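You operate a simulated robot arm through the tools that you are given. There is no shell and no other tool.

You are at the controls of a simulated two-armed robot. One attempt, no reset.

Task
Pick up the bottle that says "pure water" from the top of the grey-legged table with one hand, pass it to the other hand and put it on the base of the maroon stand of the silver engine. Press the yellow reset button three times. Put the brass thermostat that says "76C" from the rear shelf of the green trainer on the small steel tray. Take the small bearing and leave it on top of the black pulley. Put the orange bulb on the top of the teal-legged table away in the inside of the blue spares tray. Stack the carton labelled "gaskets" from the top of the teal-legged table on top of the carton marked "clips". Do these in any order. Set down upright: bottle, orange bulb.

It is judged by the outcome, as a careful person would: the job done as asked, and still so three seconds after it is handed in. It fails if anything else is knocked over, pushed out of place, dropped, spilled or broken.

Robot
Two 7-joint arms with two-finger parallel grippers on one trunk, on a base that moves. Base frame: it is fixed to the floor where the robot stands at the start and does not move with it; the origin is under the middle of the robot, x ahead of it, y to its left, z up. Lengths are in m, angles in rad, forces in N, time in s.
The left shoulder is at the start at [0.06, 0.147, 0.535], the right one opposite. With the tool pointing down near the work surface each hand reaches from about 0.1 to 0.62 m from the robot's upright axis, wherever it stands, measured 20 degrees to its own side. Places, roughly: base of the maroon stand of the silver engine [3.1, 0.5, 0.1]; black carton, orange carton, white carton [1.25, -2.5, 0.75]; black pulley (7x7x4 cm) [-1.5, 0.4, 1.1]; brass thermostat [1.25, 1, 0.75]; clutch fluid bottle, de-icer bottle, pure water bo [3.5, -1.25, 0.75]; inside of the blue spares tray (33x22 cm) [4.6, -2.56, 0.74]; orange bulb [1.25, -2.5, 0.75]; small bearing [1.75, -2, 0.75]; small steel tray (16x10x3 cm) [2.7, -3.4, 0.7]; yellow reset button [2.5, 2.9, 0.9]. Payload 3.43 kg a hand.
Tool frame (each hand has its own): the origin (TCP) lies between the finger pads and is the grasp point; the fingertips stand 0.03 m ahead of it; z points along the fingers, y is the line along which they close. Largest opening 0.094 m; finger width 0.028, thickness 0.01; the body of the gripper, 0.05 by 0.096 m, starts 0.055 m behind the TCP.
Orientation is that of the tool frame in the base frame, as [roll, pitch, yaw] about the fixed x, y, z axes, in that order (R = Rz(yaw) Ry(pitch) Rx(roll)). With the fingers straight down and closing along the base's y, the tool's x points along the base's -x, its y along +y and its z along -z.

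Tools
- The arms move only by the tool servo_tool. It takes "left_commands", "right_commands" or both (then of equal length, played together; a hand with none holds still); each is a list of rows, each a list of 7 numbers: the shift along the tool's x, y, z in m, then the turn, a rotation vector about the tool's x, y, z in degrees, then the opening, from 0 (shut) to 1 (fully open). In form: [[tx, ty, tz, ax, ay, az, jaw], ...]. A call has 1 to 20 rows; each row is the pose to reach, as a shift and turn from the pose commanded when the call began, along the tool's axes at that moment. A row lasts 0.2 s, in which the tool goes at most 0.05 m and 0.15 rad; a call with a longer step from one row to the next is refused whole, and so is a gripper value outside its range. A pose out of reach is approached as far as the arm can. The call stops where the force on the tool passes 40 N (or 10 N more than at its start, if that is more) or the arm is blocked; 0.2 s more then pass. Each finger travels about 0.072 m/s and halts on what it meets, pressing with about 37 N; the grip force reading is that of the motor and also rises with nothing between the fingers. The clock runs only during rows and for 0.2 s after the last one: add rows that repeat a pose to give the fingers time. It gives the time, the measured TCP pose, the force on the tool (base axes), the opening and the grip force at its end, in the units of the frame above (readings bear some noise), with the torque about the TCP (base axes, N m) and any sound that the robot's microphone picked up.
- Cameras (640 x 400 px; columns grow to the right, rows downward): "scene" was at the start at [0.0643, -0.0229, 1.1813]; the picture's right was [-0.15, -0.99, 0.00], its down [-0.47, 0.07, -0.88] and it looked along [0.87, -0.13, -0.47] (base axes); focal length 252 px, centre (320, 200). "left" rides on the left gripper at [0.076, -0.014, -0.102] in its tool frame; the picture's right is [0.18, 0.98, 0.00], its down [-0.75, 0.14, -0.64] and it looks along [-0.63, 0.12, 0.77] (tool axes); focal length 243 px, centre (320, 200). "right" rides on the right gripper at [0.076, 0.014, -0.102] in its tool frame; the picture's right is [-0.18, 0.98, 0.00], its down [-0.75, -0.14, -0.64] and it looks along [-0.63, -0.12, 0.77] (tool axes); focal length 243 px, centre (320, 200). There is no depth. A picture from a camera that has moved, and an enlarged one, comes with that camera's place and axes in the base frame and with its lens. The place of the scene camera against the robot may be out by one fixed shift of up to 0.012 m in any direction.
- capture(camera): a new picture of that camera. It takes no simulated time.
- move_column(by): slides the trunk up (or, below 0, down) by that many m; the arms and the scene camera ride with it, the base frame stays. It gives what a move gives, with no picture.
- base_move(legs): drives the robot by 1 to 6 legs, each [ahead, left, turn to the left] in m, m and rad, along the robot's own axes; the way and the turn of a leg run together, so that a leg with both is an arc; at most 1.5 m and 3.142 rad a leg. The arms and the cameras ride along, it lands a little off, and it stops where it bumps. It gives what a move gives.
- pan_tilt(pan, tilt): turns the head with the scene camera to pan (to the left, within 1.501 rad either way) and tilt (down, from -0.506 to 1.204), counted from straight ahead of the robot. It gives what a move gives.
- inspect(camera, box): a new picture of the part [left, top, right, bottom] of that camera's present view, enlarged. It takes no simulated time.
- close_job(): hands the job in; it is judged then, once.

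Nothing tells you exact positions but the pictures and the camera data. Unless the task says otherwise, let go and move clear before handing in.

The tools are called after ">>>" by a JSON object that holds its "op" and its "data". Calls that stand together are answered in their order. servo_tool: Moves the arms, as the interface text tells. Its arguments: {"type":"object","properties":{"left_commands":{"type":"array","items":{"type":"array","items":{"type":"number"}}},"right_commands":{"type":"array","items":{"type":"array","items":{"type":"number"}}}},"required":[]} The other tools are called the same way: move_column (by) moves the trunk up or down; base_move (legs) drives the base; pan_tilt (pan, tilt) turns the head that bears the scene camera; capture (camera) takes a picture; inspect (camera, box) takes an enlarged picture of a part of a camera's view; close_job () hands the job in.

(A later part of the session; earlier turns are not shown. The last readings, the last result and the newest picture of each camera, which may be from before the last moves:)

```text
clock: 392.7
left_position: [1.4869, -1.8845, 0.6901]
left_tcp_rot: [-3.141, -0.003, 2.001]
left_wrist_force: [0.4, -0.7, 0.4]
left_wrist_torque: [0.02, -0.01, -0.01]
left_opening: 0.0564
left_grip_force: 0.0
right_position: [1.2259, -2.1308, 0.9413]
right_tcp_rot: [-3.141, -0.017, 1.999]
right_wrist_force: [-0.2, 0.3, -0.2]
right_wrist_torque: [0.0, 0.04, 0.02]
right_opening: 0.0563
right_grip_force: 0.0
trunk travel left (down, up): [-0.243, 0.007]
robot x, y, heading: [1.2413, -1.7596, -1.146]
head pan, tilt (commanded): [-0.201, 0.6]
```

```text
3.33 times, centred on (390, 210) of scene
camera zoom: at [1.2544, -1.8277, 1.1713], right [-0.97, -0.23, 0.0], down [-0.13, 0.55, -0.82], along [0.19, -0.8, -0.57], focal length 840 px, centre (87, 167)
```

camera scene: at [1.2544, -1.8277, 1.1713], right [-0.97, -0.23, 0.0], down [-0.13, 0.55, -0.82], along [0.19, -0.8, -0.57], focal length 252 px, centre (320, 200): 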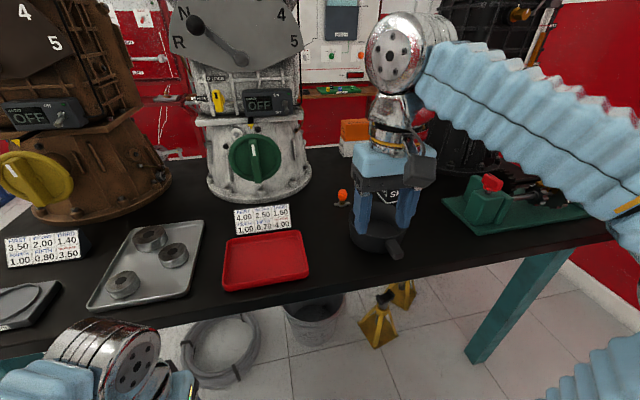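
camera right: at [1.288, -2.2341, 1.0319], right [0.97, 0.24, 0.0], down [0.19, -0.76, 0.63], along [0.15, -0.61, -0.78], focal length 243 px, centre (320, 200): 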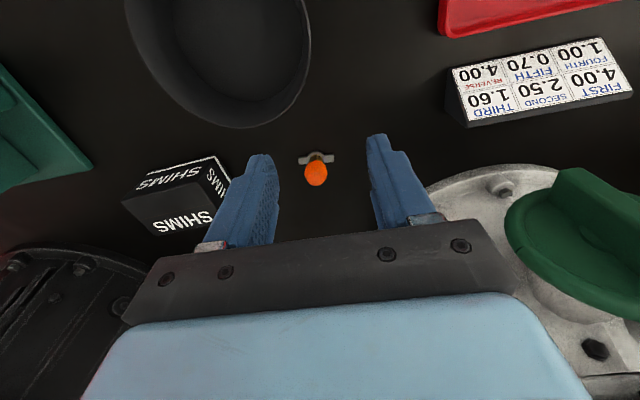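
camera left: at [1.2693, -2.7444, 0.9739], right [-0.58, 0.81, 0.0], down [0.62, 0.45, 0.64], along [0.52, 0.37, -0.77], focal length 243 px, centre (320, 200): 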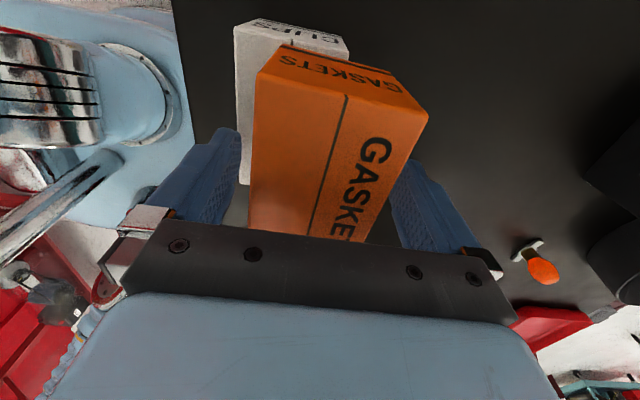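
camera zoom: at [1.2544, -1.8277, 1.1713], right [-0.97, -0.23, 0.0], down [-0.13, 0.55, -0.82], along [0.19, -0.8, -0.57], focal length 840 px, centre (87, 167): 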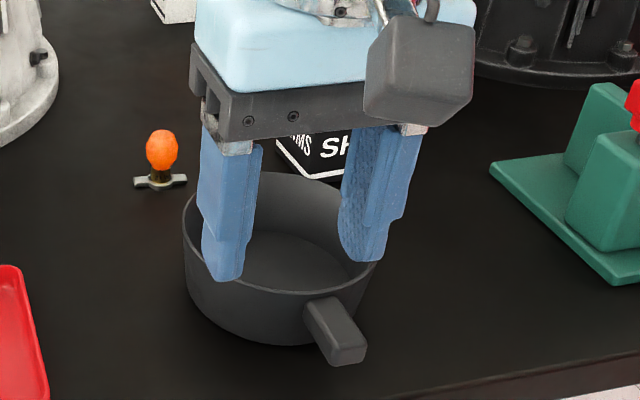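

The pan is untouched. The left hand suits this better (its elbow will pass over the low red tray), so I'll tuck the right hand, raise the left and strafe right.

>>> {"op": "servo_tool", "data": {"right_commands": [[0.04, 0, 0, 0, 0, 0, 0.6], [0.08, 0, 0, 0, 0, 0, 0.6], [0.11, 0, 0, 0, 0, 0, 0.6], [0.11, 0, 0.045, 0, 0, 0, 0.6], [0.11, 0, 0.09, 0, 0, 0, 0.6], [0.11, 0, 0.135, 0, 0, 0, 0.6], [0.11, 0, 0.18, 0, 0, 0, 0.6], [0.11, 0, 0.225, 0, 0, 0, 0.6], [0.11, 0, 0.25, 0, 0, 0, 0.6]]}}

>>> {"op": "base_move", "data": {"legs": [[-0.05, 0, 0], [0, -0.35, 0]]}}

>>> {"op": "servo_tool", "data": {"left_commands": [[0, 0, -0.045, 0, 0, 0, 0.6], [0, 0, -0.09, 0, 0, 0, 0.6], [0, 0, -0.135, 0, 0, 0, 0.6], [0, 0, -0.18, 0, 0, 0, 0.6], [0, 0, -0.225, 0, 0, 0, 0.6], [0, 0, -0.25, 0, 0, 0, 0.6]]}}

>>> {"op": "pan_tilt", "data": {"pan": 0.2, "tilt": 0.6}}

>>> {"op": "capture", "data": {"camera": "scene"}}

```text
clock: 394.7
left_position: [1.4879, -1.8844, 0.6897]
left_tcp_rot: [-3.141, -0.002, 2.001]
left_wrist_force: [-0.7, -0.3, 0.7]
left_wrist_torque: [0.01, 0.01, -0.01]
left_opening: 0.0563
left_grip_force: 0.1
right_position: [1.1792, -2.0257, 0.6944]
right_tcp_rot: [3.142, -0.018, 1.999]
right_wrist_force: [0.6, 0.9, -0.6]
right_wrist_torque: [0.02, 0.0, -0.03]
right_opening: 0.0565
right_grip_force: 0.2
trunk travel left (down, up): [-0.243, 0.007]
robot x, y, heading: [1.2442, -1.7574, -1.139]
head pan, tilt (commanded): [-0.201, 0.6]
```

```text
clock: 397.5
left_position: [1.1486, -1.9838, 0.6889]
left_tcp_rot: [-3.141, -0.001, 2.004]
left_wrist_force: [0.0, 0.7, -0.2]
left_wrist_torque: [-0.01, 0.02, 0.0]
left_opening: 0.0562
left_grip_force: 0.1
right_position: [0.8408, -2.1269, 0.6946]
right_tcp_rot: [-3.141, -0.019, 2.001]
right_wrist_force: [-0.1, -0.5, 0.7]
right_wrist_torque: [0.01, 0.01, 0.02]
right_opening: 0.0564
right_grip_force: 0.0
trunk travel left (down, up): [-0.243, 0.007]
robot x, y, heading: [0.9055, -1.8553, -1.136]
head pan, tilt (commanded): [-0.201, 0.6]
```

```text
clock: 398.9
left_position: [1.149, -1.9839, 0.9378]
left_tcp_rot: [3.14, 0.0, 2.004]
left_wrist_force: [0.1, 0.1, -0.2]
left_wrist_torque: [-0.01, 0.0, -0.03]
left_opening: 0.0562
left_grip_force: 0.2
right_position: [0.8411, -2.1264, 0.6947]
right_tcp_rot: [-3.139, -0.017, 2.002]
right_wrist_force: [0.0, 0.1, 0.4]
right_wrist_torque: [0.0, 0.01, -0.03]
right_opening: 0.0566
right_grip_force: 0.1
trunk travel left (down, up): [-0.243, 0.007]
robot x, y, heading: [0.9036, -1.8585, -1.137]
head pan, tilt (commanded): [-0.201, 0.6]
```

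```text
clock: 399.8
left_position: [1.1493, -1.9833, 0.9391]
left_tcp_rot: [-3.14, -0.003, 2.004]
left_wrist_force: [-0.3, -0.3, 0.8]
left_wrist_torque: [-0.01, 0.0, -0.03]
left_opening: 0.0566
left_grip_force: 0.2
right_position: [0.8408, -2.1265, 0.6934]
right_tcp_rot: [-3.141, -0.017, 2.003]
right_wrist_force: [-1.4, -0.2, 0.6]
right_wrist_torque: [-0.04, 0.01, -0.01]
right_opening: 0.0564
right_grip_force: 0.1
trunk travel left (down, up): [-0.243, 0.007]
robot x, y, heading: [0.9041, -1.8581, -1.136]
head pan, tilt (commanded): [0.201, 0.6]
```

```text
taken
camera scene: at [0.9476, -1.9131, 1.1713], right [-0.81, -0.59, 0.0], down [-0.33, 0.46, -0.83], along [0.49, -0.67, -0.56], focal length 252 px, centre (320, 200)
```

scene: 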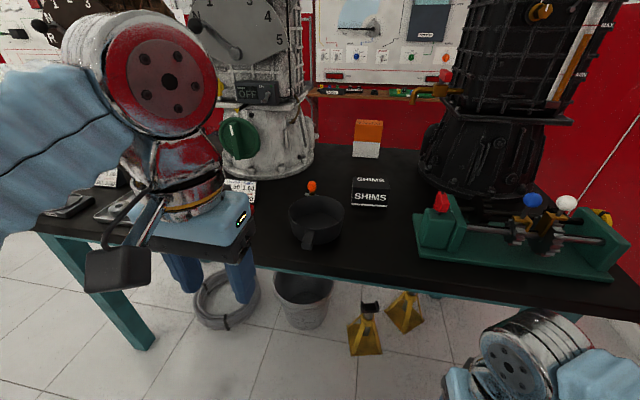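

The bulb is beyond the pan, with the vise well to the right. I'll edge 0.1 m forward and reach over the pan with the left hand at height.

>>> {"op": "base_move", "data": {"legs": [[0.1, 0, 0]]}}

>>> {"op": "servo_tool", "data": {"left_commands": [[-0.04, 0, 0, 0, 0, 0, 0.6], [-0.08, 0, 0, 0, 0, 0, 0.6], [-0.12, 0, 0, 0, 0, 0, 0.6], [-0.16, 0, 0, 0, 0, 0, 0.6], [-0.2, 0, 0, 0, 0, 0, 0.6], [-0.24, 0, 0, 0, 0, 0, 0.6], [-0.28, 0, 0, 0, 0, 0, 0.6]]}}

>>> {"op": "capture", "data": {"camera": "left"}}

>>> {"op": "capture", "data": {"camera": "scene"}}

```text
clock: 400.9
left_position: [1.1908, -2.0753, 0.938]
left_tcp_rot: [3.141, -0.001, 2.002]
left_wrist_force: [-0.5, -0.4, -0.2]
left_wrist_torque: [-0.01, 0.02, 0.03]
left_opening: 0.0564
left_grip_force: 0.2
right_position: [0.8828, -2.217, 0.6939]
right_tcp_rot: [-3.14, -0.018, 2.003]
right_wrist_force: [0.8, 0.5, 0.2]
right_wrist_torque: [0.01, -0.04, -0.03]
right_opening: 0.0567
right_grip_force: 0.0
trunk travel left (down, up): [-0.243, 0.007]
robot x, y, heading: [0.9478, -1.9498, -1.14]
head pan, tilt (commanded): [0.201, 0.6]
```

```text
clock: 402.6
left_position: [1.309, -2.3304, 0.9387]
left_tcp_rot: [-3.14, -0.001, 2.004]
left_wrist_force: [0.4, -0.7, 0.1]
left_wrist_torque: [-0.02, 0.02, 0.01]
left_opening: 0.0564
left_grip_force: 0.1
right_position: [0.884, -2.2171, 0.6949]
right_tcp_rot: [3.14, -0.017, 2.002]
right_wrist_force: [0.3, 0.1, 0.0]
right_wrist_torque: [-0.05, -0.02, 0.01]
right_opening: 0.0566
right_grip_force: 0.1
trunk travel left (down, up): [-0.243, 0.007]
robot x, y, heading: [0.9455, -1.9497, -1.137]
head pan, tilt (commanded): [0.201, 0.6]
```

```text
taken
camera left: at [1.2658, -2.2679, 1.042], right [0.82, 0.58, 0.0], down [0.44, -0.63, 0.64], along [0.37, -0.52, -0.77], focal length 243 px, centre (320, 200)
```

left: 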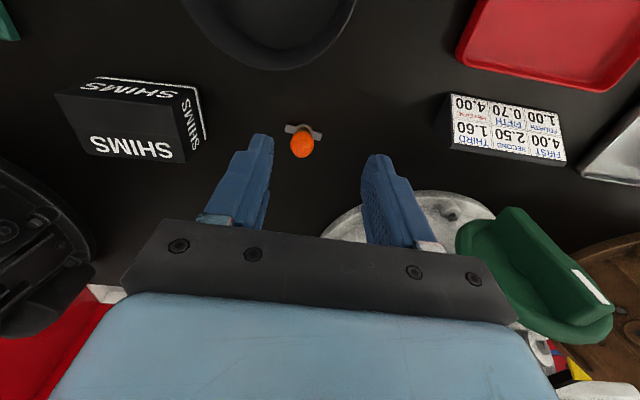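

```text
taken
camera scene: at [0.9899, -2.0042, 1.1713], right [-0.81, -0.59, 0.0], down [-0.33, 0.46, -0.83], along [0.49, -0.67, -0.56], focal length 252 px, centre (320, 200)
```

scene: 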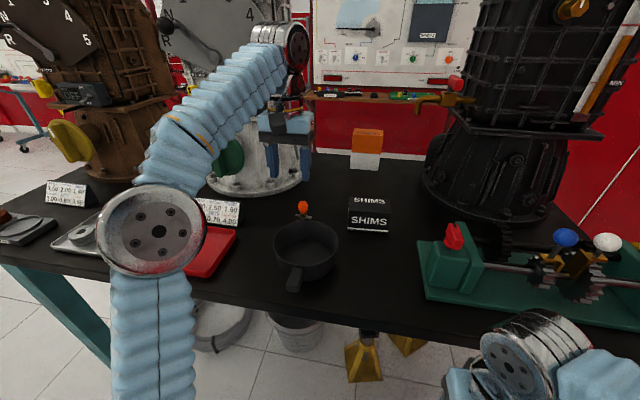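

The bulb is at about (1.323, -2.383) with its glass centre near z 0.793. I'll centre the hand over it and descend partway, then verify.

>>> {"op": "servo_tool", "data": {"left_commands": [[-0.03, -0.005, 0, 0, 0, 0, 0.6], [-0.0537, -0.0093, 0.01, 0, 0, 0, 0.6], [-0.0537, -0.0093, 0.04, 0, 0, 0, 0.6], [-0.0537, -0.0093, 0.07, 0, 0, 0, 0.6], [-0.0537, -0.0093, 0.07, 0, 0, 0, 0.6]]}}

>>> {"op": "inspect", "data": {"camera": "left", "box": [220, 60, 420, 230]}}

>>> {"op": "capture", "data": {"camera": "scene"}}

```text
clock: 403.8
left_position: [1.3217, -2.3819, 0.8664]
left_tcp_rot: [-3.141, -0.003, 2.002]
left_wrist_force: [-0.1, 0.0, 0.5]
left_wrist_torque: [-0.03, -0.02, -0.01]
left_opening: 0.0566
left_grip_force: 0.1
left hand out of reach, approached as far as the arm can: row 1, 2
right_position: [0.8824, -2.218, 0.6942]
right_tcp_rot: [-3.141, -0.018, 2.002]
right_wrist_force: [0.1, -0.3, 0.1]
right_wrist_torque: [0.01, 0.05, -0.02]
right_opening: 0.0566
right_grip_force: 0.1
trunk travel left (down, up): [-0.243, 0.007]
robot x, y, heading: [0.9473, -1.9479, -1.138]
head pan, tilt (commanded): [0.201, 0.6]
```

```text
2.35 times, centred on (320, 145) of left
camera zoom: at [1.2789, -2.32, 0.971], right [0.82, 0.58, 0.0], down [0.44, -0.63, 0.64], along [0.37, -0.52, -0.77], focal length 571 px, centre (320, 329)
```

zoom: 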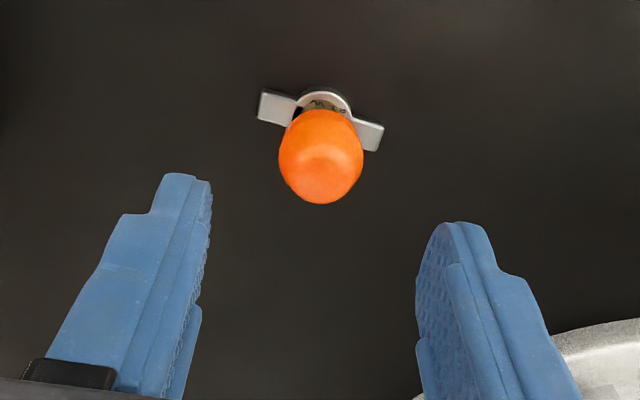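

```text
taken
camera scene: at [0.9898, -2.0046, 1.1713], right [-0.81, -0.59, 0.0], down [-0.33, 0.46, -0.83], along [0.49, -0.67, -0.56], focal length 252 px, centre (320, 200)
```

scene: 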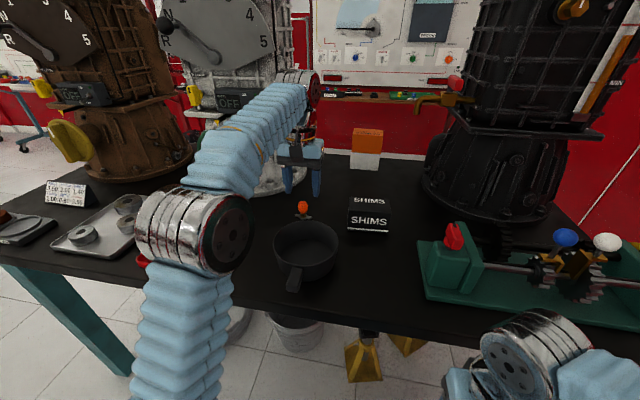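

Centred; I'll shift 4 mm back, descend so the pads are level with the glass, and check before closing.

>>> {"op": "servo_tool", "data": {"left_commands": [[0.002, 0, 0.02, 0, 0, 0, 0.55], [0.0045, 0, 0.04, 0, 0, 0, 0.55], [0.0045, 0, 0.055, 0, 0, 0, 0.5], [0.0045, 0, 0.0635, 0, 0, 0, 0.5], [0.0045, 0, 0.0635, 0, 0, 0, 0.5]]}}

>>> {"op": "inspect", "data": {"camera": "left", "box": [220, 60, 420, 230]}}

>>> {"op": "capture", "data": {"camera": "scene"}}

```text
clock: 404.9
left_position: [1.3216, -2.379, 0.8035]
left_tcp_rot: [-3.141, -0.001, 2.002]
left_wrist_force: [0.5, 0.2, -0.2]
left_wrist_torque: [-0.03, -0.04, 0.0]
left_opening: 0.0468
left_grip_force: 0.1
right_position: [0.8833, -2.2176, 0.6952]
right_tcp_rot: [-3.141, -0.016, 2.003]
right_wrist_force: [0.1, -0.2, -0.4]
right_wrist_torque: [-0.01, 0.01, -0.03]
right_opening: 0.0562
right_grip_force: 0.1
trunk travel left (down, up): [-0.243, 0.007]
robot x, y, heading: [0.9492, -1.9489, -1.138]
head pan, tilt (commanded): [0.201, 0.6]
```

```text
2.35 times, centred on (320, 145) of left
camera zoom: at [1.2777, -2.316, 0.9072], right [0.82, 0.58, 0.0], down [0.44, -0.63, 0.64], along [0.37, -0.52, -0.77], focal length 571 px, centre (320, 329)
```

zoom: 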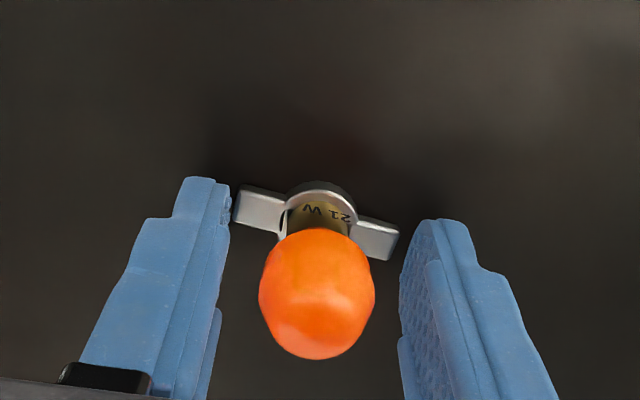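

```text
taken
camera scene: at [0.99, -2.0047, 1.1713], right [-0.81, -0.59, 0.0], down [-0.33, 0.46, -0.82], along [0.49, -0.67, -0.57], focal length 252 px, centre (320, 200)
```

scene: 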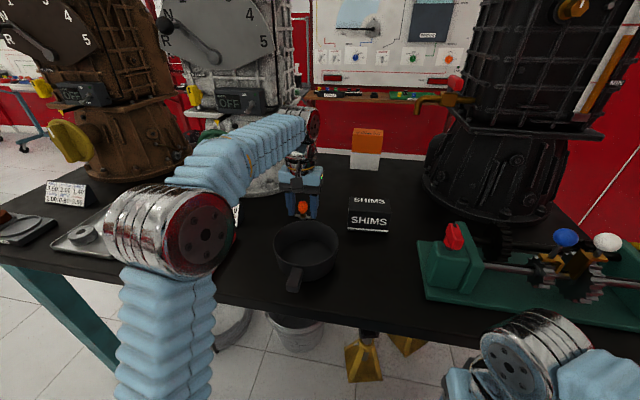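

The glass is exactly between the pads. Closing on the bulb.

>>> {"op": "servo_tool", "data": {"left_commands": [[0, 0, 0, 0, 0, 0, 0.35], [0, 0, 0, 0, 0, 0, 0.2], [0, 0, 0, 0, 0, 0, 0.1], [0, 0, 0, 0, 0, 0, 0], [0, 0, 0, 0, 0, 0, 0]]}}

>>> {"op": "servo_tool", "data": {"left_commands": [[0, 0, -0.003, 0, 0, 0, 0], [0, 0, -0.006, 0, 0, 0, 0], [0, 0, -0.01, 0, 0, 0, 0], [0, 0, -0.014, 0, 0, 0, 0], [0, 0, -0.02, 0, 0, 0, 0]]}}

>>> {"op": "inspect", "data": {"camera": "left", "box": [220, 60, 420, 230]}}

>>> {"op": "inspect", "data": {"camera": "scene", "box": [250, 140, 370, 240]}}

```text
clock: 406.1
left_position: [1.321, -2.3777, 0.8052]
left_tcp_rot: [-3.142, 0.0, 2.002]
left_wrist_force: [0.1, 1.5, 9.6]
left_wrist_torque: [-0.01, -0.01, -0.02]
left_opening: 0.0233
left_grip_force: 36.7
right_position: [0.8821, -2.2182, 0.6939]
right_tcp_rot: [3.141, -0.015, 2.002]
right_wrist_force: [-0.3, 0.0, -0.4]
right_wrist_torque: [0.03, -0.02, -0.02]
right_opening: 0.0564
right_grip_force: 0.1
trunk travel left (down, up): [-0.243, 0.007]
robot x, y, heading: [0.9472, -1.9518, -1.141]
head pan, tilt (commanded): [0.201, 0.6]
```

```text
clock: 407.4
left_position: [1.3203, -2.3781, 0.8245]
left_tcp_rot: [3.14, -0.002, 2.002]
left_wrist_force: [0.1, 0.2, -0.5]
left_wrist_torque: [-0.02, -0.01, -0.01]
left_opening: 0.0231
left_grip_force: 36.8
right_position: [0.8837, -2.2177, 0.6949]
right_tcp_rot: [-3.141, -0.017, 2.001]
right_wrist_force: [0.0, -0.6, -0.1]
right_wrist_torque: [0.03, 0.01, 0.02]
right_opening: 0.0565
right_grip_force: 0.0
trunk travel left (down, up): [-0.243, 0.007]
robot x, y, heading: [0.9467, -1.9499, -1.136]
head pan, tilt (commanded): [0.201, 0.6]
```

```text
2.35 times, centred on (320, 145) of left
camera zoom: at [1.2771, -2.316, 0.9278], right [0.82, 0.58, 0.0], down [0.44, -0.63, 0.64], along [0.37, -0.52, -0.77], focal length 571 px, centre (320, 329)
```

zoom: 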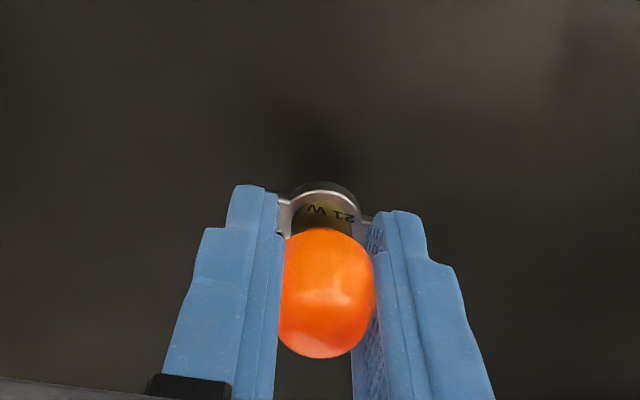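

```text
4.00 times, centred on (310, 190) of scene
camera zoom: at [0.9899, -2.0046, 1.1713], right [-0.81, -0.59, 0.0], down [-0.33, 0.46, -0.82], along [0.49, -0.67, -0.57], focal length 1008 px, centre (360, 240)
```

zoom: 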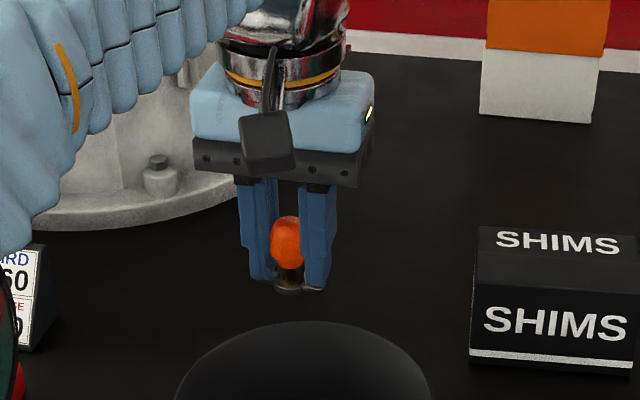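

The bulb is held upright. I'll lift it slowly, then draw it back over the pan with good clearance.

>>> {"op": "servo_tool", "data": {"left_commands": [[0, 0, -0.01, 0, 0, 0, 0], [0, 0, -0.022, 0, 0, 0, 0], [0, 0, -0.034, 0, 0, 0, 0], [0, 0, -0.046, 0, 0, 0, 0], [0, 0, -0.058, 0, 0, 0, 0], [0, 0, -0.068, 0, 0, 0, 0], [0.012, 0, -0.074, 0, 0, 0, 0], [0.025, 0, -0.08, 0, 0, 0, 0], [0.038, 0, -0.086, 0, 0, 0, 0], [0.052, 0, -0.092, 0, 0, 0, 0], [0.067, 0, -0.098, 0, 0, 0, 0], [0.082, 0, -0.104, 0, 0, 0, 0], [0.097, 0, -0.11, 0, 0, 0, 0], [0.112, 0, -0.115, 0, 0, 0, 0], [0.127, 0, -0.115, 0, 0, 0, 0], [0.142, 0, -0.115, 0, 0, 0, 0], [0.157, 0, -0.115, 0, 0, 0, 0], [0.172, 0, -0.115, 0, 0, 0, 0], [0.187, 0, -0.115, 0, 0, 0, 0], [0.202, 0, -0.115, 0, 0, 0, 0]]}}

>>> {"op": "capture", "data": {"camera": "left"}}

>>> {"op": "capture", "data": {"camera": "scene"}}

```text
clock: 411.6
left_position: [1.2359, -2.1952, 0.9396]
left_tcp_rot: [-3.141, 0.0, 2.004]
left_wrist_force: [0.3, -0.4, -0.3]
left_wrist_torque: [0.02, 0.01, 0.01]
left_opening: 0.0234
left_grip_force: 37.2
right_position: [0.8826, -2.2185, 0.6928]
right_tcp_rot: [-3.141, -0.017, 2.003]
right_wrist_force: [-0.6, 0.5, 0.0]
right_wrist_torque: [0.0, 0.01, 0.0]
right_opening: 0.0564
right_grip_force: 0.0
trunk travel left (down, up): [-0.243, 0.007]
robot x, y, heading: [0.9468, -1.9488, -1.142]
head pan, tilt (commanded): [0.201, 0.6]
```

```text
taken
camera left: at [1.1927, -2.1325, 1.0429], right [0.82, 0.58, 0.0], down [0.44, -0.63, 0.64], along [0.37, -0.52, -0.77], focal length 243 px, centre (320, 200)
```

left: 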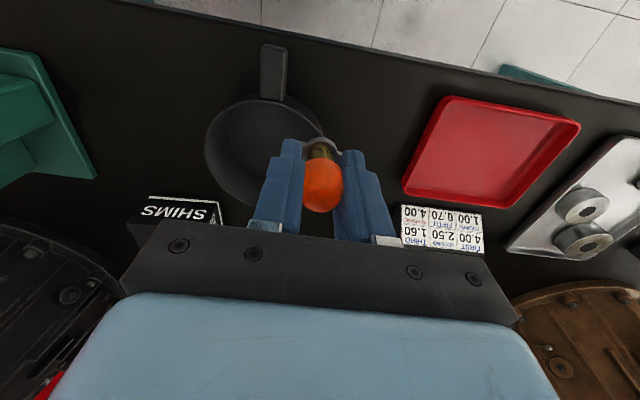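

```text
taken
camera scene: at [0.9899, -2.0046, 1.1713], right [-0.81, -0.59, 0.0], down [-0.33, 0.46, -0.82], along [0.49, -0.67, -0.57], focal length 252 px, centre (320, 200)
```

scene: 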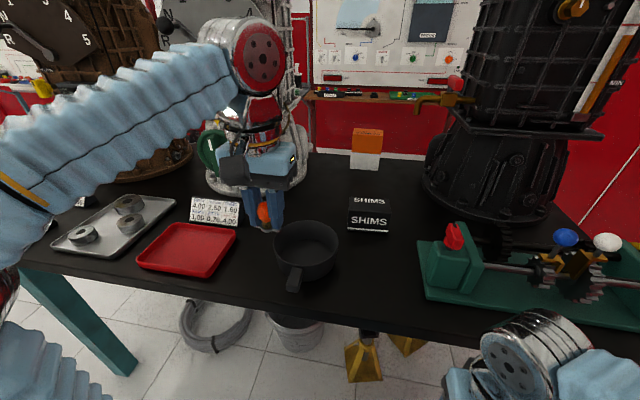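

The bulb is secure and nothing else moved. I'll draw it in, back off, and drive east and then south through the gap to the blue spares tray.

>>> {"op": "servo_tool", "data": {"left_commands": [[0.015, 0, 0, 0, 0, 0, 0], [0.03, 0, 0, 0, 0, 0, 0], [0.045, 0, 0, 0, 0, 0, 0], [0.06, 0, 0, 0, 0, 0, 0], [0.075, 0, 0, 0, 0, 0, 0], [0.09, 0, 0, 0, 0, 0, 0]]}}

>>> {"op": "base_move", "data": {"legs": [[-0.17, 0, 0], [0, 1.5, 0], [0, 0.17, 0]]}}

>>> {"op": "servo_tool", "data": {"left_commands": [[0, 0, 0.015, 0, 0, 0, 0], [0, 0, 0.03, 0, 0, 0, 0], [0, 0, 0.045, 0, 0, 0, 0], [0, 0, 0.06, 0, 0, 0, 0], [0, 0, 0.075, 0, 0, 0, 0], [0, 0, 0.09, 0, 0, 0, 0], [0, 0, 0.105, 0, 0, 0, 0], [0, 0, 0.12, 0, 0, 0, 0], [0, 0, 0.135, 0, 0, 0, 0], [0, 0, 0.15, 0, 0, 0, 0], [0, 0, 0.165, 0, 0, 0, 0], [0, 0, 0.18, 0, 0, 0, 0]]}}

>>> {"op": "pan_tilt", "data": {"pan": 0.0, "tilt": 0.45}}

>>> {"op": "capture", "data": {"camera": "scene"}}

>>> {"op": "capture", "data": {"camera": "left"}}

```text
clock: 412.9
left_position: [1.1994, -2.1136, 0.9394]
left_tcp_rot: [3.141, -0.003, 2.002]
left_wrist_force: [-0.3, -0.3, -0.6]
left_wrist_torque: [0.02, -0.04, 0.01]
left_opening: 0.0235
left_grip_force: 36.9
right_position: [0.8831, -2.2177, 0.6952]
right_tcp_rot: [-3.141, -0.017, 2.003]
right_wrist_force: [-0.5, 0.3, -0.3]
right_wrist_torque: [0.0, -0.03, -0.02]
right_opening: 0.0563
right_grip_force: 0.0
trunk travel left (down, up): [-0.243, 0.007]
robot x, y, heading: [0.9485, -1.9497, -1.138]
head pan, tilt (commanded): [0.201, 0.6]
```

```text
clock: 422.5
left_position: [2.6445, -1.2805, 0.9403]
left_tcp_rot: [3.141, -0.003, 1.987]
left_wrist_force: [0.8, 0.0, -0.3]
left_wrist_torque: [-0.01, 0.02, -0.03]
left_opening: 0.0228
left_grip_force: 36.7
right_position: [2.3236, -1.3788, 0.6947]
right_tcp_rot: [3.14, -0.017, 1.989]
right_wrist_force: [-1.0, 0.6, 0.5]
right_wrist_torque: [-0.01, -0.01, -0.02]
right_opening: 0.0565
right_grip_force: 0.0
trunk travel left (down, up): [-0.243, 0.007]
robot x, y, heading: [2.3928, -1.1141, -1.153]
head pan, tilt (commanded): [0.201, 0.6]
```

```text
clock: 425.1
left_position: [2.6429, -1.2794, 0.7592]
left_tcp_rot: [-3.141, -0.002, 1.988]
left_wrist_force: [-0.1, -0.4, 0.0]
left_wrist_torque: [0.02, -0.02, 0.02]
left_opening: 0.023
left_grip_force: 36.7
right_position: [2.326, -1.3781, 0.6938]
right_tcp_rot: [-3.14, -0.018, 1.987]
right_wrist_force: [-0.2, 0.2, 0.9]
right_wrist_torque: [0.02, 0.02, 0.01]
right_opening: 0.0564
right_grip_force: 0.1
trunk travel left (down, up): [-0.243, 0.007]
robot x, y, heading: [2.3915, -1.1147, -1.155]
head pan, tilt (commanded): [0.201, 0.6]
```

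```text
clock: 425.8
left_position: [2.6439, -1.2784, 0.7597]
left_tcp_rot: [3.141, -0.002, 1.989]
left_wrist_force: [-0.6, 0.0, -0.6]
left_wrist_torque: [0.01, 0.03, -0.02]
left_opening: 0.0228
left_grip_force: 36.8
right_position: [2.3255, -1.3783, 0.6942]
right_tcp_rot: [3.141, -0.016, 1.987]
right_wrist_force: [-0.1, 0.0, -0.1]
right_wrist_torque: [0.01, 0.0, -0.03]
right_opening: 0.0566
right_grip_force: 0.0
trunk travel left (down, up): [-0.243, 0.007]
robot x, y, heading: [2.3946, -1.1081, -1.152]
head pan, tilt (commanded): [0.0, 0.45]
```

```text
taken
camera scene: at [2.4222, -1.1791, 1.1848], right [-0.91, -0.41, 0.0], down [-0.18, 0.4, -0.9], along [0.37, -0.82, -0.44], focal length 252 px, centre (320, 200)
```

scene: 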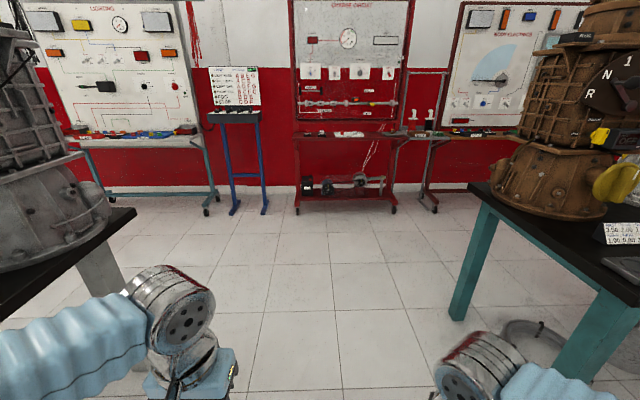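

```text
taken
camera left: at [2.601, -1.2158, 0.8631], right [0.82, 0.57, 0.0], down [0.43, -0.63, 0.64], along [0.36, -0.53, -0.77], focal length 243 px, centre (320, 200)
```

left: 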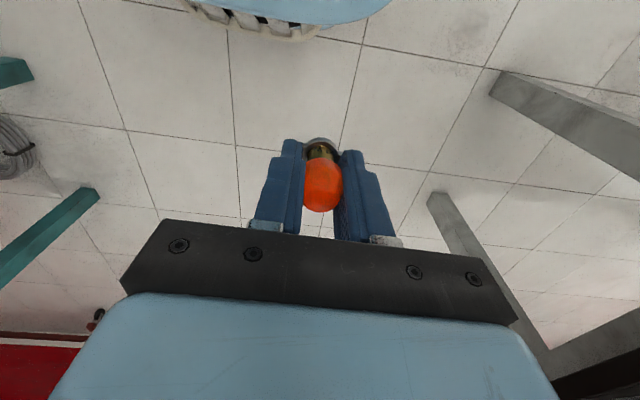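

The gap ahead is clear on both sides. I'll square up and drive straight south into the lane, then strafe to the spares tray.

>>> {"op": "base_move", "data": {"legs": [[0, 0, 0.014], [1.0, 0, 0], [0.5, 0, 0], [0, 1.25, 0]]}}

>>> {"op": "pan_tilt", "data": {"pan": 0.0, "tilt": 0.6}}

>>> {"op": "capture", "data": {"camera": "scene"}}

>>> {"op": "capture", "data": {"camera": "left"}}

```text
clock: 439.8
left_position: [4.4044, -2.1452, 0.7597]
left_tcp_rot: [3.142, -0.002, 1.982]
left_wrist_force: [0.0, -1.5, -1.2]
left_wrist_torque: [0.0, -0.05, -0.01]
left_opening: 0.0228
left_grip_force: 36.8
right_position: [4.0855, -2.2433, 0.6938]
right_tcp_rot: [-3.142, -0.017, 1.979]
right_wrist_force: [0.4, -0.6, -0.8]
right_wrist_torque: [-0.01, 0.01, 0.01]
right_opening: 0.0561
right_grip_force: 0.1
trunk travel left (down, up): [-0.243, 0.007]
robot x, y, heading: [4.1551, -1.974, -1.16]
head pan, tilt (commanded): [0.0, 0.45]
```

```text
clock: 440.5
left_position: [4.403, -2.1441, 0.7589]
left_tcp_rot: [-3.141, -0.001, 1.98]
left_wrist_force: [0.6, -0.3, 0.1]
left_wrist_torque: [-0.02, -0.01, -0.01]
left_opening: 0.0232
left_grip_force: 37.0
right_position: [4.0852, -2.2421, 0.6956]
right_tcp_rot: [3.141, -0.017, 1.98]
right_wrist_force: [-0.1, -1.3, -0.2]
right_wrist_torque: [0.02, 0.02, 0.04]
right_opening: 0.0564
right_grip_force: 0.0
trunk travel left (down, up): [-0.243, 0.007]
robot x, y, heading: [4.1548, -1.9773, -1.159]
head pan, tilt (commanded): [0.0, 0.6]
```

```text
taken
camera scene: at [4.1819, -2.0401, 1.1714], right [-0.92, -0.4, 0.0], down [-0.23, 0.52, -0.83], along [0.33, -0.76, -0.56], focal length 252 px, centre (320, 200)
```

scene: 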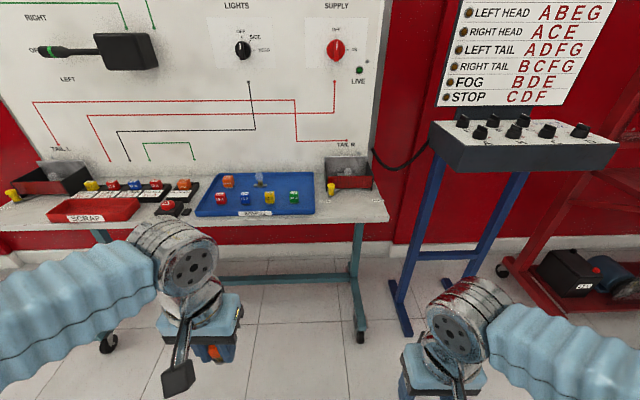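

```text
taken
camera left: at [4.3618, -2.0813, 0.863], right [0.83, 0.56, 0.0], down [0.43, -0.64, 0.64], along [0.36, -0.53, -0.77], focal length 243 px, centre (320, 200)
```

left: 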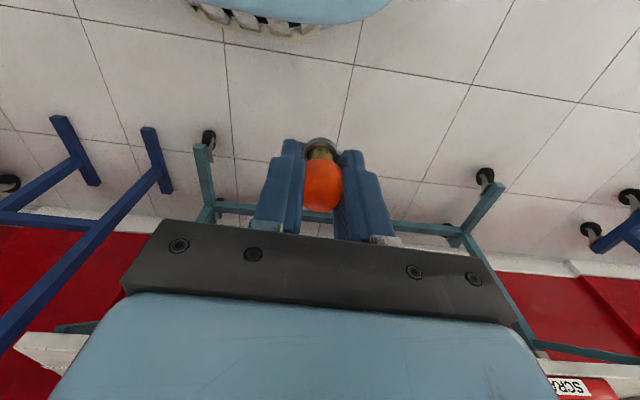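

The spares tray is 0.71 m ahead, 0.19 m left. I'll zoom on it to choose a free spot, raise the bulb and move closer.

>>> {"op": "inspect", "data": {"camera": "scene", "box": [185, 160, 345, 230]}}

>>> {"op": "servo_tool", "data": {"left_commands": [[0, 0, -0.015, 0, 0, 0, 0], [0, 0, -0.03, 0, 0, 0, 0], [0, 0, -0.045, 0, 0, 0, 0], [0, 0, -0.06, 0, 0, 0, 0], [0, 0, -0.075, 0, 0, 0, 0], [0, 0, -0.09, 0, 0, 0, 0], [0, 0, -0.105, 0, 0, 0, 0], [0, 0, -0.12, 0, 0, 0, 0], [0, 0, -0.135, 0, 0, 0, 0], [0, 0, -0.15, 0, 0, 0, 0], [0, 0, -0.165, 0, 0, 0, 0]]}}

>>> {"op": "base_move", "data": {"legs": [[0.18, 0, 0.02]]}}

>>> {"op": "pan_tilt", "data": {"pan": 0.1, "tilt": 0.75}}

>>> {"op": "capture", "data": {"camera": "scene"}}

```text
4.00 times, centred on (265, 195) of scene
camera zoom: at [4.1819, -2.0401, 1.1714], right [-0.92, -0.4, 0.0], down [-0.23, 0.52, -0.83], along [0.33, -0.76, -0.56], focal length 1008 px, centre (540, 220)
```

zoom: 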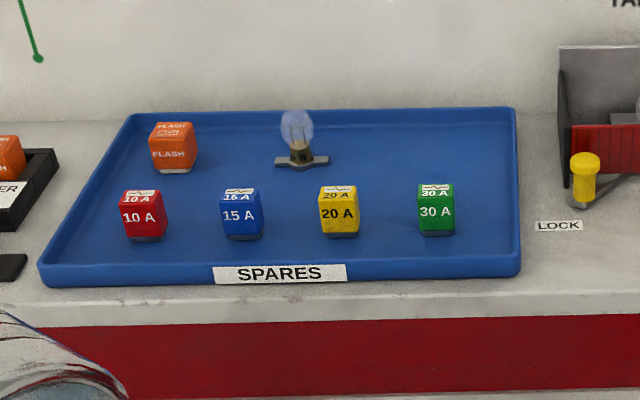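

```text
clock: 442.9
left_position: [4.4032, -2.1454, 0.9248]
left_tcp_rot: [3.142, -0.001, 1.98]
left_wrist_force: [0.1, -0.2, -0.7]
left_wrist_torque: [0.01, 0.06, 0.02]
left_opening: 0.0228
left_grip_force: 36.9
right_position: [4.085, -2.2425, 0.6945]
right_tcp_rot: [3.14, -0.017, 1.98]
right_wrist_force: [-0.5, 0.0, -0.6]
right_wrist_torque: [0.01, -0.04, 0.02]
right_opening: 0.0564
right_grip_force: 0.1
trunk travel left (down, up): [-0.243, 0.007]
robot x, y, heading: [4.1509, -1.9796, -1.159]
head pan, tilt (commanded): [0.0, 0.6]
```

```text
clock: 444.4
left_position: [4.4798, -2.3056, 0.9254]
left_tcp_rot: [3.141, -0.002, 1.999]
left_wrist_force: [0.0, 0.0, -0.1]
left_wrist_torque: [0.02, -0.01, -0.01]
left_opening: 0.0229
left_grip_force: 37.1
right_position: [4.164, -2.4086, 0.6951]
right_tcp_rot: [3.141, -0.018, 1.998]
right_wrist_force: [-0.4, -0.5, -0.4]
right_wrist_torque: [0.0, 0.02, -0.02]
right_opening: 0.0563
right_grip_force: 0.0
trunk travel left (down, up): [-0.243, 0.007]
robot x, y, heading: [4.2258, -2.1411, -1.141]
head pan, tilt (commanded): [0.0, 0.6]
```

```text
clock: 445.1
left_position: [4.4796, -2.3038, 0.9244]
left_tcp_rot: [3.141, -0.001, 2.001]
left_wrist_force: [1.4, 0.4, -0.8]
left_wrist_torque: [-0.04, -0.02, -0.03]
left_opening: 0.0228
left_grip_force: 37.6
right_position: [4.1646, -2.4076, 0.6958]
right_tcp_rot: [-3.141, -0.016, 1.997]
right_wrist_force: [-0.4, 0.2, 0.7]
right_wrist_torque: [-0.03, 0.0, 0.01]
right_opening: 0.0565
right_grip_force: 0.1
trunk travel left (down, up): [-0.243, 0.007]
robot x, y, heading: [4.2327, -2.1409, -1.143]
head pan, tilt (commanded): [0.099, 0.75]
```

```text
taken
camera scene: at [4.2611, -2.1948, 1.1585], right [-0.86, -0.5, 0.0], down [-0.34, 0.59, -0.73], along [0.37, -0.63, -0.68], focal length 252 px, centre (320, 200)
```

scene: 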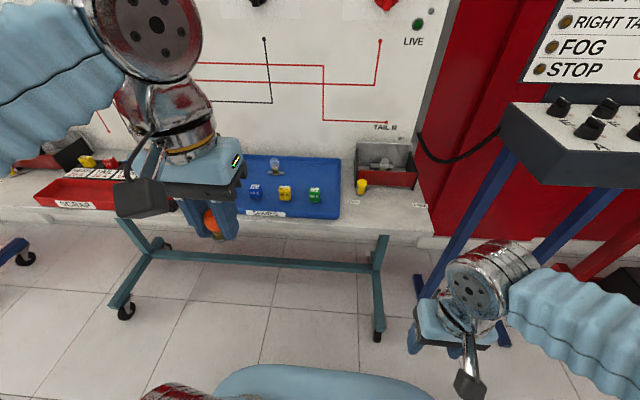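

I'll set the bulb in the free space at the tray's right, between the rows and clear of the board. Moving 5 cm closer and bringing the bulb over that spot.

>>> {"op": "base_move", "data": {"legs": [[0.05, 0, 0]]}}

>>> {"op": "servo_tool", "data": {"left_commands": [[-0.015, -0.003, 0.002, 0, 0, 0, 0], [-0.033, -0.006, 0.004, 0, 0, 0, 0], [-0.051, -0.009, 0.006, 0, 0, 0, 0], [-0.069, -0.012, 0.01, 0, 0, 0, 0], [-0.087, -0.015, 0.014, 0, 0, 0, 0], [-0.105, -0.018, 0.018, 0, 0, 0, 0], [-0.123, -0.021, 0.022, 0, 0, 0, 0], [-0.141, -0.024, 0.026, 0, 0, 0, 0], [-0.159, -0.027, 0.03, 0, 0, 0, 0], [-0.177, -0.03, 0.03, 0, 0, 0, 0], [-0.195, -0.033, 0.03, 0, 0, 0, 0], [-0.21, -0.036, 0.03, 0, 0, 0, 0]]}}

>>> {"op": "capture", "data": {"camera": "left"}}

>>> {"op": "capture", "data": {"camera": "scene"}}

```text
clock: 446.0
left_position: [4.5006, -2.3499, 0.9253]
left_tcp_rot: [3.14, -0.002, 2.001]
left_wrist_force: [-0.5, -0.3, 0.3]
left_wrist_torque: [-0.01, 0.0, 0.0]
left_opening: 0.0229
left_grip_force: 36.9
right_position: [4.1854, -2.4531, 0.6943]
right_tcp_rot: [3.141, -0.016, 1.999]
right_wrist_force: [0.0, 0.1, 0.1]
right_wrist_torque: [-0.02, 0.0, -0.01]
right_opening: 0.0563
right_grip_force: 0.1
trunk travel left (down, up): [-0.243, 0.007]
robot x, y, heading: [4.2462, -2.1897, -1.134]
head pan, tilt (commanded): [0.099, 0.75]
```

```text
clock: 448.6
left_position: [4.557, -2.5568, 0.8927]
left_tcp_rot: [-3.141, -0.002, 2.001]
left_wrist_force: [0.5, -0.5, -1.0]
left_wrist_torque: [-0.04, -0.04, 0.01]
left_opening: 0.0229
left_grip_force: 36.9
right_position: [4.1846, -2.4532, 0.695]
right_tcp_rot: [-3.14, -0.017, 1.998]
right_wrist_force: [0.6, -0.2, -0.6]
right_wrist_torque: [0.01, 0.01, 0.03]
right_opening: 0.0564
right_grip_force: 0.0
trunk travel left (down, up): [-0.243, 0.007]
robot x, y, heading: [4.2508, -2.1817, -1.142]
head pan, tilt (commanded): [0.099, 0.75]
```

```text
taken
camera left: at [4.513, -2.4937, 0.9971], right [0.82, 0.58, 0.0], down [0.44, -0.63, 0.64], along [0.37, -0.52, -0.77], focal length 243 px, centre (320, 200)
```

left: 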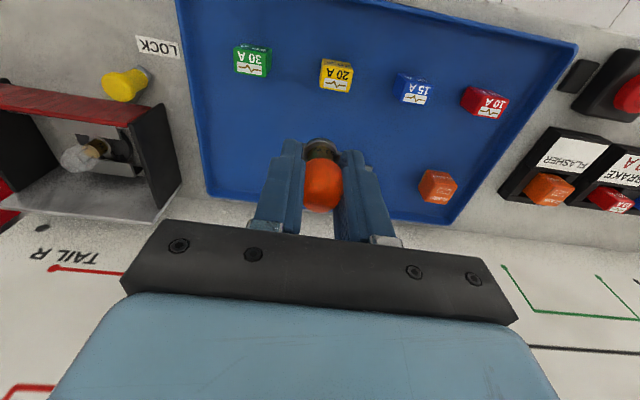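

```text
taken
camera scene: at [4.2821, -2.2404, 1.1585], right [-0.86, -0.5, 0.0], down [-0.34, 0.59, -0.73], along [0.37, -0.63, -0.68], focal length 252 px, centre (320, 200)
```

scene: 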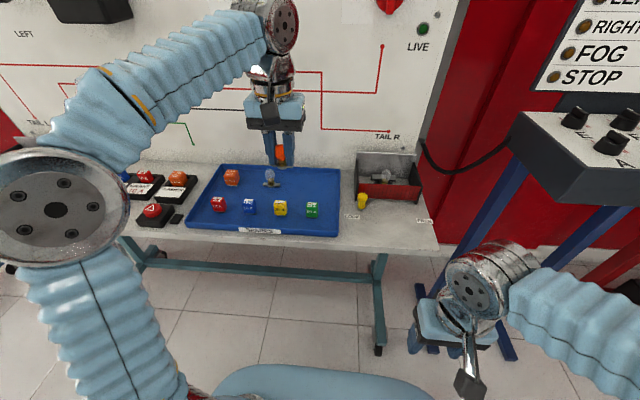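

The tray's centre is (4.61, -2.56). The spot I want is 5.7 cm further forward and 3.9 cm to the right; I'll move there and start lowering.

>>> {"op": "servo_tool", "data": {"left_commands": [[-0.014, -0.01, 0, 0, 0, 0, 0], [-0.028, -0.02, 0, 0, 0, 0, 0], [-0.043, -0.03, 0, 0, 0, 0, 0], [-0.0573, -0.0388, 0, 0, 0, 0, 0], [-0.0573, -0.0388, 0.015, 0, 0, 0, 0], [-0.0573, -0.0388, 0.03, 0, 0, 0, 0], [-0.0573, -0.0388, 0.045, 0, 0, 0, 0], [-0.0573, -0.0388, 0.055, 0, 0, 0, 0]]}}

>>> {"op": "capture", "data": {"camera": "left"}}

>>> {"op": "inspect", "data": {"camera": "scene", "box": [180, 120, 360, 240]}}

```text
clock: 450.4
left_position: [4.544, -2.626, 0.838]
left_tcp_rot: [3.14, -0.001, 1.999]
left_wrist_force: [0.9, -0.5, -0.3]
left_wrist_torque: [-0.01, 0.01, 0.02]
left_opening: 0.0227
left_grip_force: 37.0
right_position: [4.1849, -2.4535, 0.6945]
right_tcp_rot: [3.142, -0.018, 1.999]
right_wrist_force: [1.2, -0.3, 0.3]
right_wrist_torque: [-0.01, 0.04, -0.01]
right_opening: 0.0566
right_grip_force: 0.2
trunk travel left (down, up): [-0.243, 0.007]
robot x, y, heading: [4.2492, -2.188, -1.142]
head pan, tilt (commanded): [0.099, 0.75]
```

```text
taken
camera left: at [4.5008, -2.562, 0.942], right [0.82, 0.58, 0.0], down [0.44, -0.63, 0.64], along [0.37, -0.52, -0.77], focal length 243 px, centre (320, 200)
```

left: 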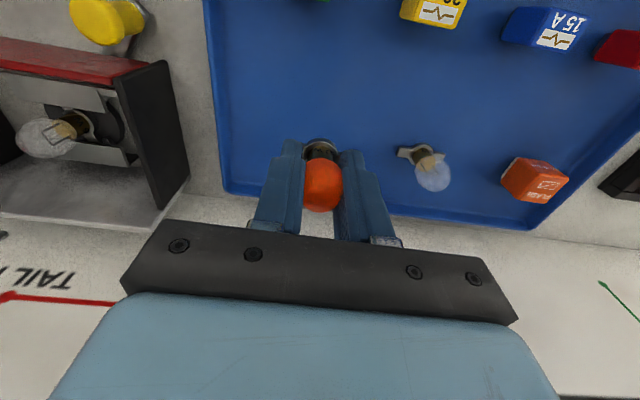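

```text
3.33 times, centred on (270, 180) of scene
camera zoom: at [4.2821, -2.2405, 1.1585], right [-0.86, -0.5, 0.0], down [-0.34, 0.59, -0.73], along [0.37, -0.63, -0.68], focal length 840 px, centre (487, 267)
```

zoom: 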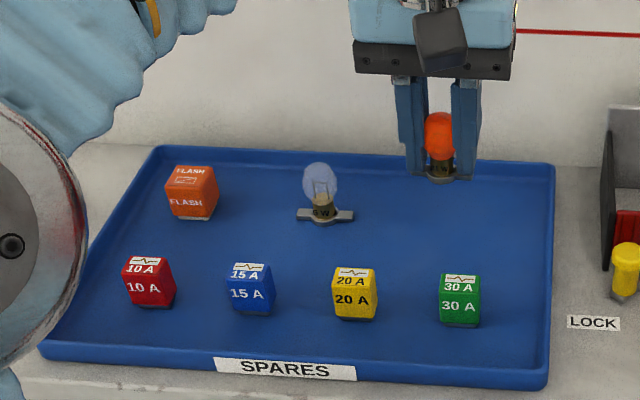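

The bulb hangs over clear tray floor. I'll lower it gently until it touches.

>>> {"op": "servo_tool", "data": {"left_commands": [[0, 0, 0.008, 0, 0, 0, 0], [0, 0, 0.016, 0, 0, 0, 0], [0, 0, 0.024, 0, 0, 0, 0], [0, 0, 0.028, 0, 0, 0, 0]]}}

>>> {"op": "inspect", "data": {"camera": "scene", "box": [240, 120, 360, 220]}}

```text
clock: 451.4
left_position: [4.5433, -2.6244, 0.8105]
left_tcp_rot: [-3.141, -0.002, 2.001]
left_wrist_force: [0.1, -0.8, -1.0]
left_wrist_torque: [-0.03, -0.02, -0.02]
left_opening: 0.0231
left_grip_force: 37.6
right_position: [4.1837, -2.4532, 0.6946]
right_tcp_rot: [3.141, -0.017, 1.998]
right_wrist_force: [-0.3, -0.3, 0.7]
right_wrist_torque: [0.04, 0.0, 0.0]
right_opening: 0.0564
right_grip_force: 0.1
trunk travel left (down, up): [-0.243, 0.007]
robot x, y, heading: [4.2497, -2.1875, -1.144]
head pan, tilt (commanded): [0.099, 0.75]
```

```text
4.00 times, centred on (300, 170) of scene
camera zoom: at [4.2821, -2.2405, 1.1585], right [-0.86, -0.5, 0.0], down [-0.34, 0.59, -0.73], along [0.37, -0.63, -0.68], focal length 1008 px, centre (400, 320)
```

zoom: 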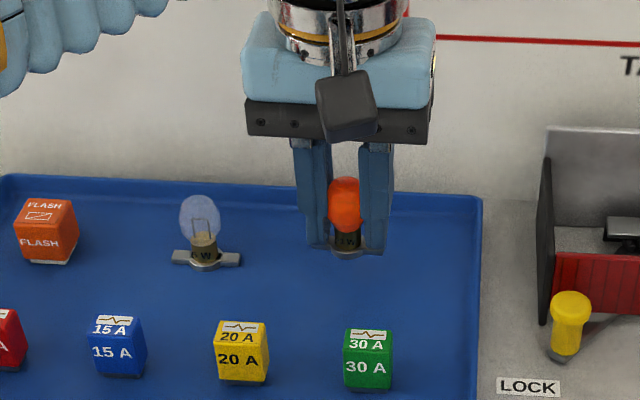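

>>> {"op": "servo_tool", "data": {"left_commands": [[0, 0, 0.003, 0, 0, 0, 0], [0, 0, 0.006, 0, 0, 0, 0], [0, 0, 0.009, 0, 0, 0, 0]]}}

```text
clock: 452.2
left_position: [4.5439, -2.6242, 0.8017]
left_tcp_rot: [3.141, -0.001, 2.0]
left_wrist_force: [0.4, 1.1, -0.7]
left_wrist_torque: [0.02, 0.01, -0.03]
left_opening: 0.0229
left_grip_force: 37.4
right_position: [4.1847, -2.4538, 0.6951]
right_tcp_rot: [-3.141, -0.017, 1.998]
right_wrist_force: [0.0, 0.5, 0.1]
right_wrist_torque: [-0.03, 0.0, -0.02]
right_opening: 0.0564
right_grip_force: 0.0
trunk travel left (down, up): [-0.243, 0.007]
robot x, y, heading: [4.2457, -2.1879, -1.138]
head pan, tilt (commanded): [0.099, 0.75]
```

No contact yet at TCP 0.802. Continuing down in small steps.

>>> {"op": "servo_tool", "data": {"left_commands": [[0, 0, 0.002, 0, 0, 0, 0], [0, 0, 0.004, 0, 0, 0, 0], [0, 0, 0.006, 0, 0, 0, 0]]}}

>>> {"op": "inspect", "data": {"camera": "scene", "box": [240, 120, 360, 220]}}

```text
clock: 453.0
left_position: [4.5439, -2.6251, 0.7958]
left_tcp_rot: [-3.141, -0.003, 1.998]
left_wrist_force: [0.4, 0.3, -1.1]
left_wrist_torque: [0.01, -0.02, -0.02]
left_opening: 0.023
left_grip_force: 37.3
right_position: [4.1843, -2.4531, 0.6937]
right_tcp_rot: [-3.14, -0.017, 1.997]
right_wrist_force: [-0.5, 0.8, -0.5]
right_wrist_torque: [-0.03, 0.02, -0.02]
right_opening: 0.0567
right_grip_force: 0.0
trunk travel left (down, up): [-0.243, 0.007]
robot x, y, heading: [4.2437, -2.1854, -1.145]
head pan, tilt (commanded): [0.099, 0.75]
```

```text
4.00 times, centred on (300, 170) of scene
camera zoom: at [4.2821, -2.2405, 1.1585], right [-0.86, -0.5, 0.0], down [-0.34, 0.59, -0.73], along [0.37, -0.63, -0.68], focal length 1008 px, centre (400, 320)
```

zoom: 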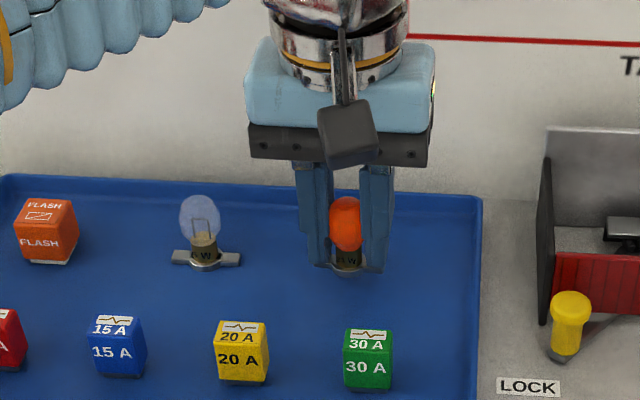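

>>> {"op": "servo_tool", "data": {"left_commands": [[0, 0, 0.002, 0, 0, 0, 0], [0, 0, 0.004, 0, 0, 0, 0], [0, 0, 0.006, 0, 0, 0, 0]]}}

```text
clock: 453.8
left_position: [4.5431, -2.6245, 0.7905]
left_tcp_rot: [-3.141, -0.001, 2.001]
left_wrist_force: [0.2, 0.6, 0.4]
left_wrist_torque: [0.0, 0.01, 0.0]
left_opening: 0.0227
left_grip_force: 36.7
right_position: [4.1839, -2.4515, 0.6944]
right_tcp_rot: [-3.141, -0.016, 1.998]
right_wrist_force: [-0.3, -0.2, 0.1]
right_wrist_torque: [0.0, -0.01, -0.01]
right_opening: 0.0563
right_grip_force: 0.0
trunk travel left (down, up): [-0.243, 0.007]
robot x, y, heading: [4.2482, -2.1864, -1.138]
head pan, tilt (commanded): [0.099, 0.75]
```

Possibly touching very lightly; another couple of millimetres.

>>> {"op": "servo_tool", "data": {"left_commands": [[0, 0, 0.001, 0, 0, 0, 0], [0, 0, 0.002, 0, 0, 0, 0]]}}

>>> {"op": "inspect", "data": {"camera": "scene", "box": [240, 120, 360, 220]}}

```text
clock: 454.4
left_position: [4.5431, -2.6239, 0.7873]
left_tcp_rot: [3.14, -0.001, 1.997]
left_wrist_force: [1.2, -0.1, -0.3]
left_wrist_torque: [-0.01, -0.01, 0.01]
left_opening: 0.0228
left_grip_force: 36.8
right_position: [4.184, -2.4536, 0.6947]
right_tcp_rot: [3.142, -0.018, 1.999]
right_wrist_force: [-0.7, -0.1, 0.7]
right_wrist_torque: [0.01, -0.02, 0.0]
right_opening: 0.0563
right_grip_force: 0.0
trunk travel left (down, up): [-0.243, 0.007]
robot x, y, heading: [4.2468, -2.1863, -1.144]
head pan, tilt (commanded): [0.099, 0.75]
```

```text
4.00 times, centred on (300, 170) of scene
camera zoom: at [4.2821, -2.2405, 1.1585], right [-0.86, -0.5, 0.0], down [-0.34, 0.59, -0.73], along [0.37, -0.63, -0.68], focal length 1008 px, centre (400, 320)
```

zoom: 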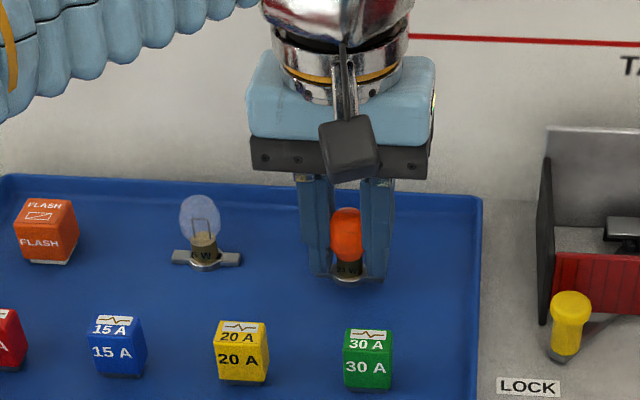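

Still free. Continuing down in 2 mm steps.

>>> {"op": "servo_tool", "data": {"left_commands": [[0, 0, 0.0015, 0, 0, 0, 0], [0, 0, 0.003, 0, 0, 0, 0]]}}

>>> {"op": "servo_tool", "data": {"left_commands": [[0, 0, 0.001, 0, 0, 0, 0], [0, 0, 0.002, 0, 0, 0, 0]]}}

```text
clock: 455.0
left_position: [4.5444, -2.6238, 0.7857]
left_tcp_rot: [-3.14, -0.001, 1.998]
left_wrist_force: [0.4, 1.1, -0.6]
left_wrist_torque: [0.02, -0.03, -0.03]
left_opening: 0.023
left_grip_force: 37.1
right_position: [4.1843, -2.4522, 0.6949]
right_tcp_rot: [3.141, -0.016, 1.999]
right_wrist_force: [-1.2, -0.4, -0.5]
right_wrist_torque: [-0.03, 0.0, -0.01]
right_opening: 0.0565
right_grip_force: 0.0
trunk travel left (down, up): [-0.243, 0.007]
robot x, y, heading: [4.2461, -2.187, -1.141]
head pan, tilt (commanded): [0.099, 0.75]
```

```text
clock: 455.6
left_position: [4.5442, -2.625, 0.7833]
left_tcp_rot: [-3.141, -0.001, 2.0]
left_wrist_force: [0.7, 0.3, -0.1]
left_wrist_torque: [0.0, -0.03, 0.0]
left_opening: 0.0227
left_grip_force: 37.1
right_position: [4.1838, -2.4536, 0.6944]
right_tcp_rot: [-3.14, -0.016, 1.996]
right_wrist_force: [-0.2, 0.6, -0.4]
right_wrist_torque: [0.0, -0.01, 0.03]
right_opening: 0.0566
right_grip_force: 0.0
trunk travel left (down, up): [-0.243, 0.007]
robot x, y, heading: [4.2475, -2.1857, -1.141]
head pan, tilt (commanded): [0.099, 0.75]
```

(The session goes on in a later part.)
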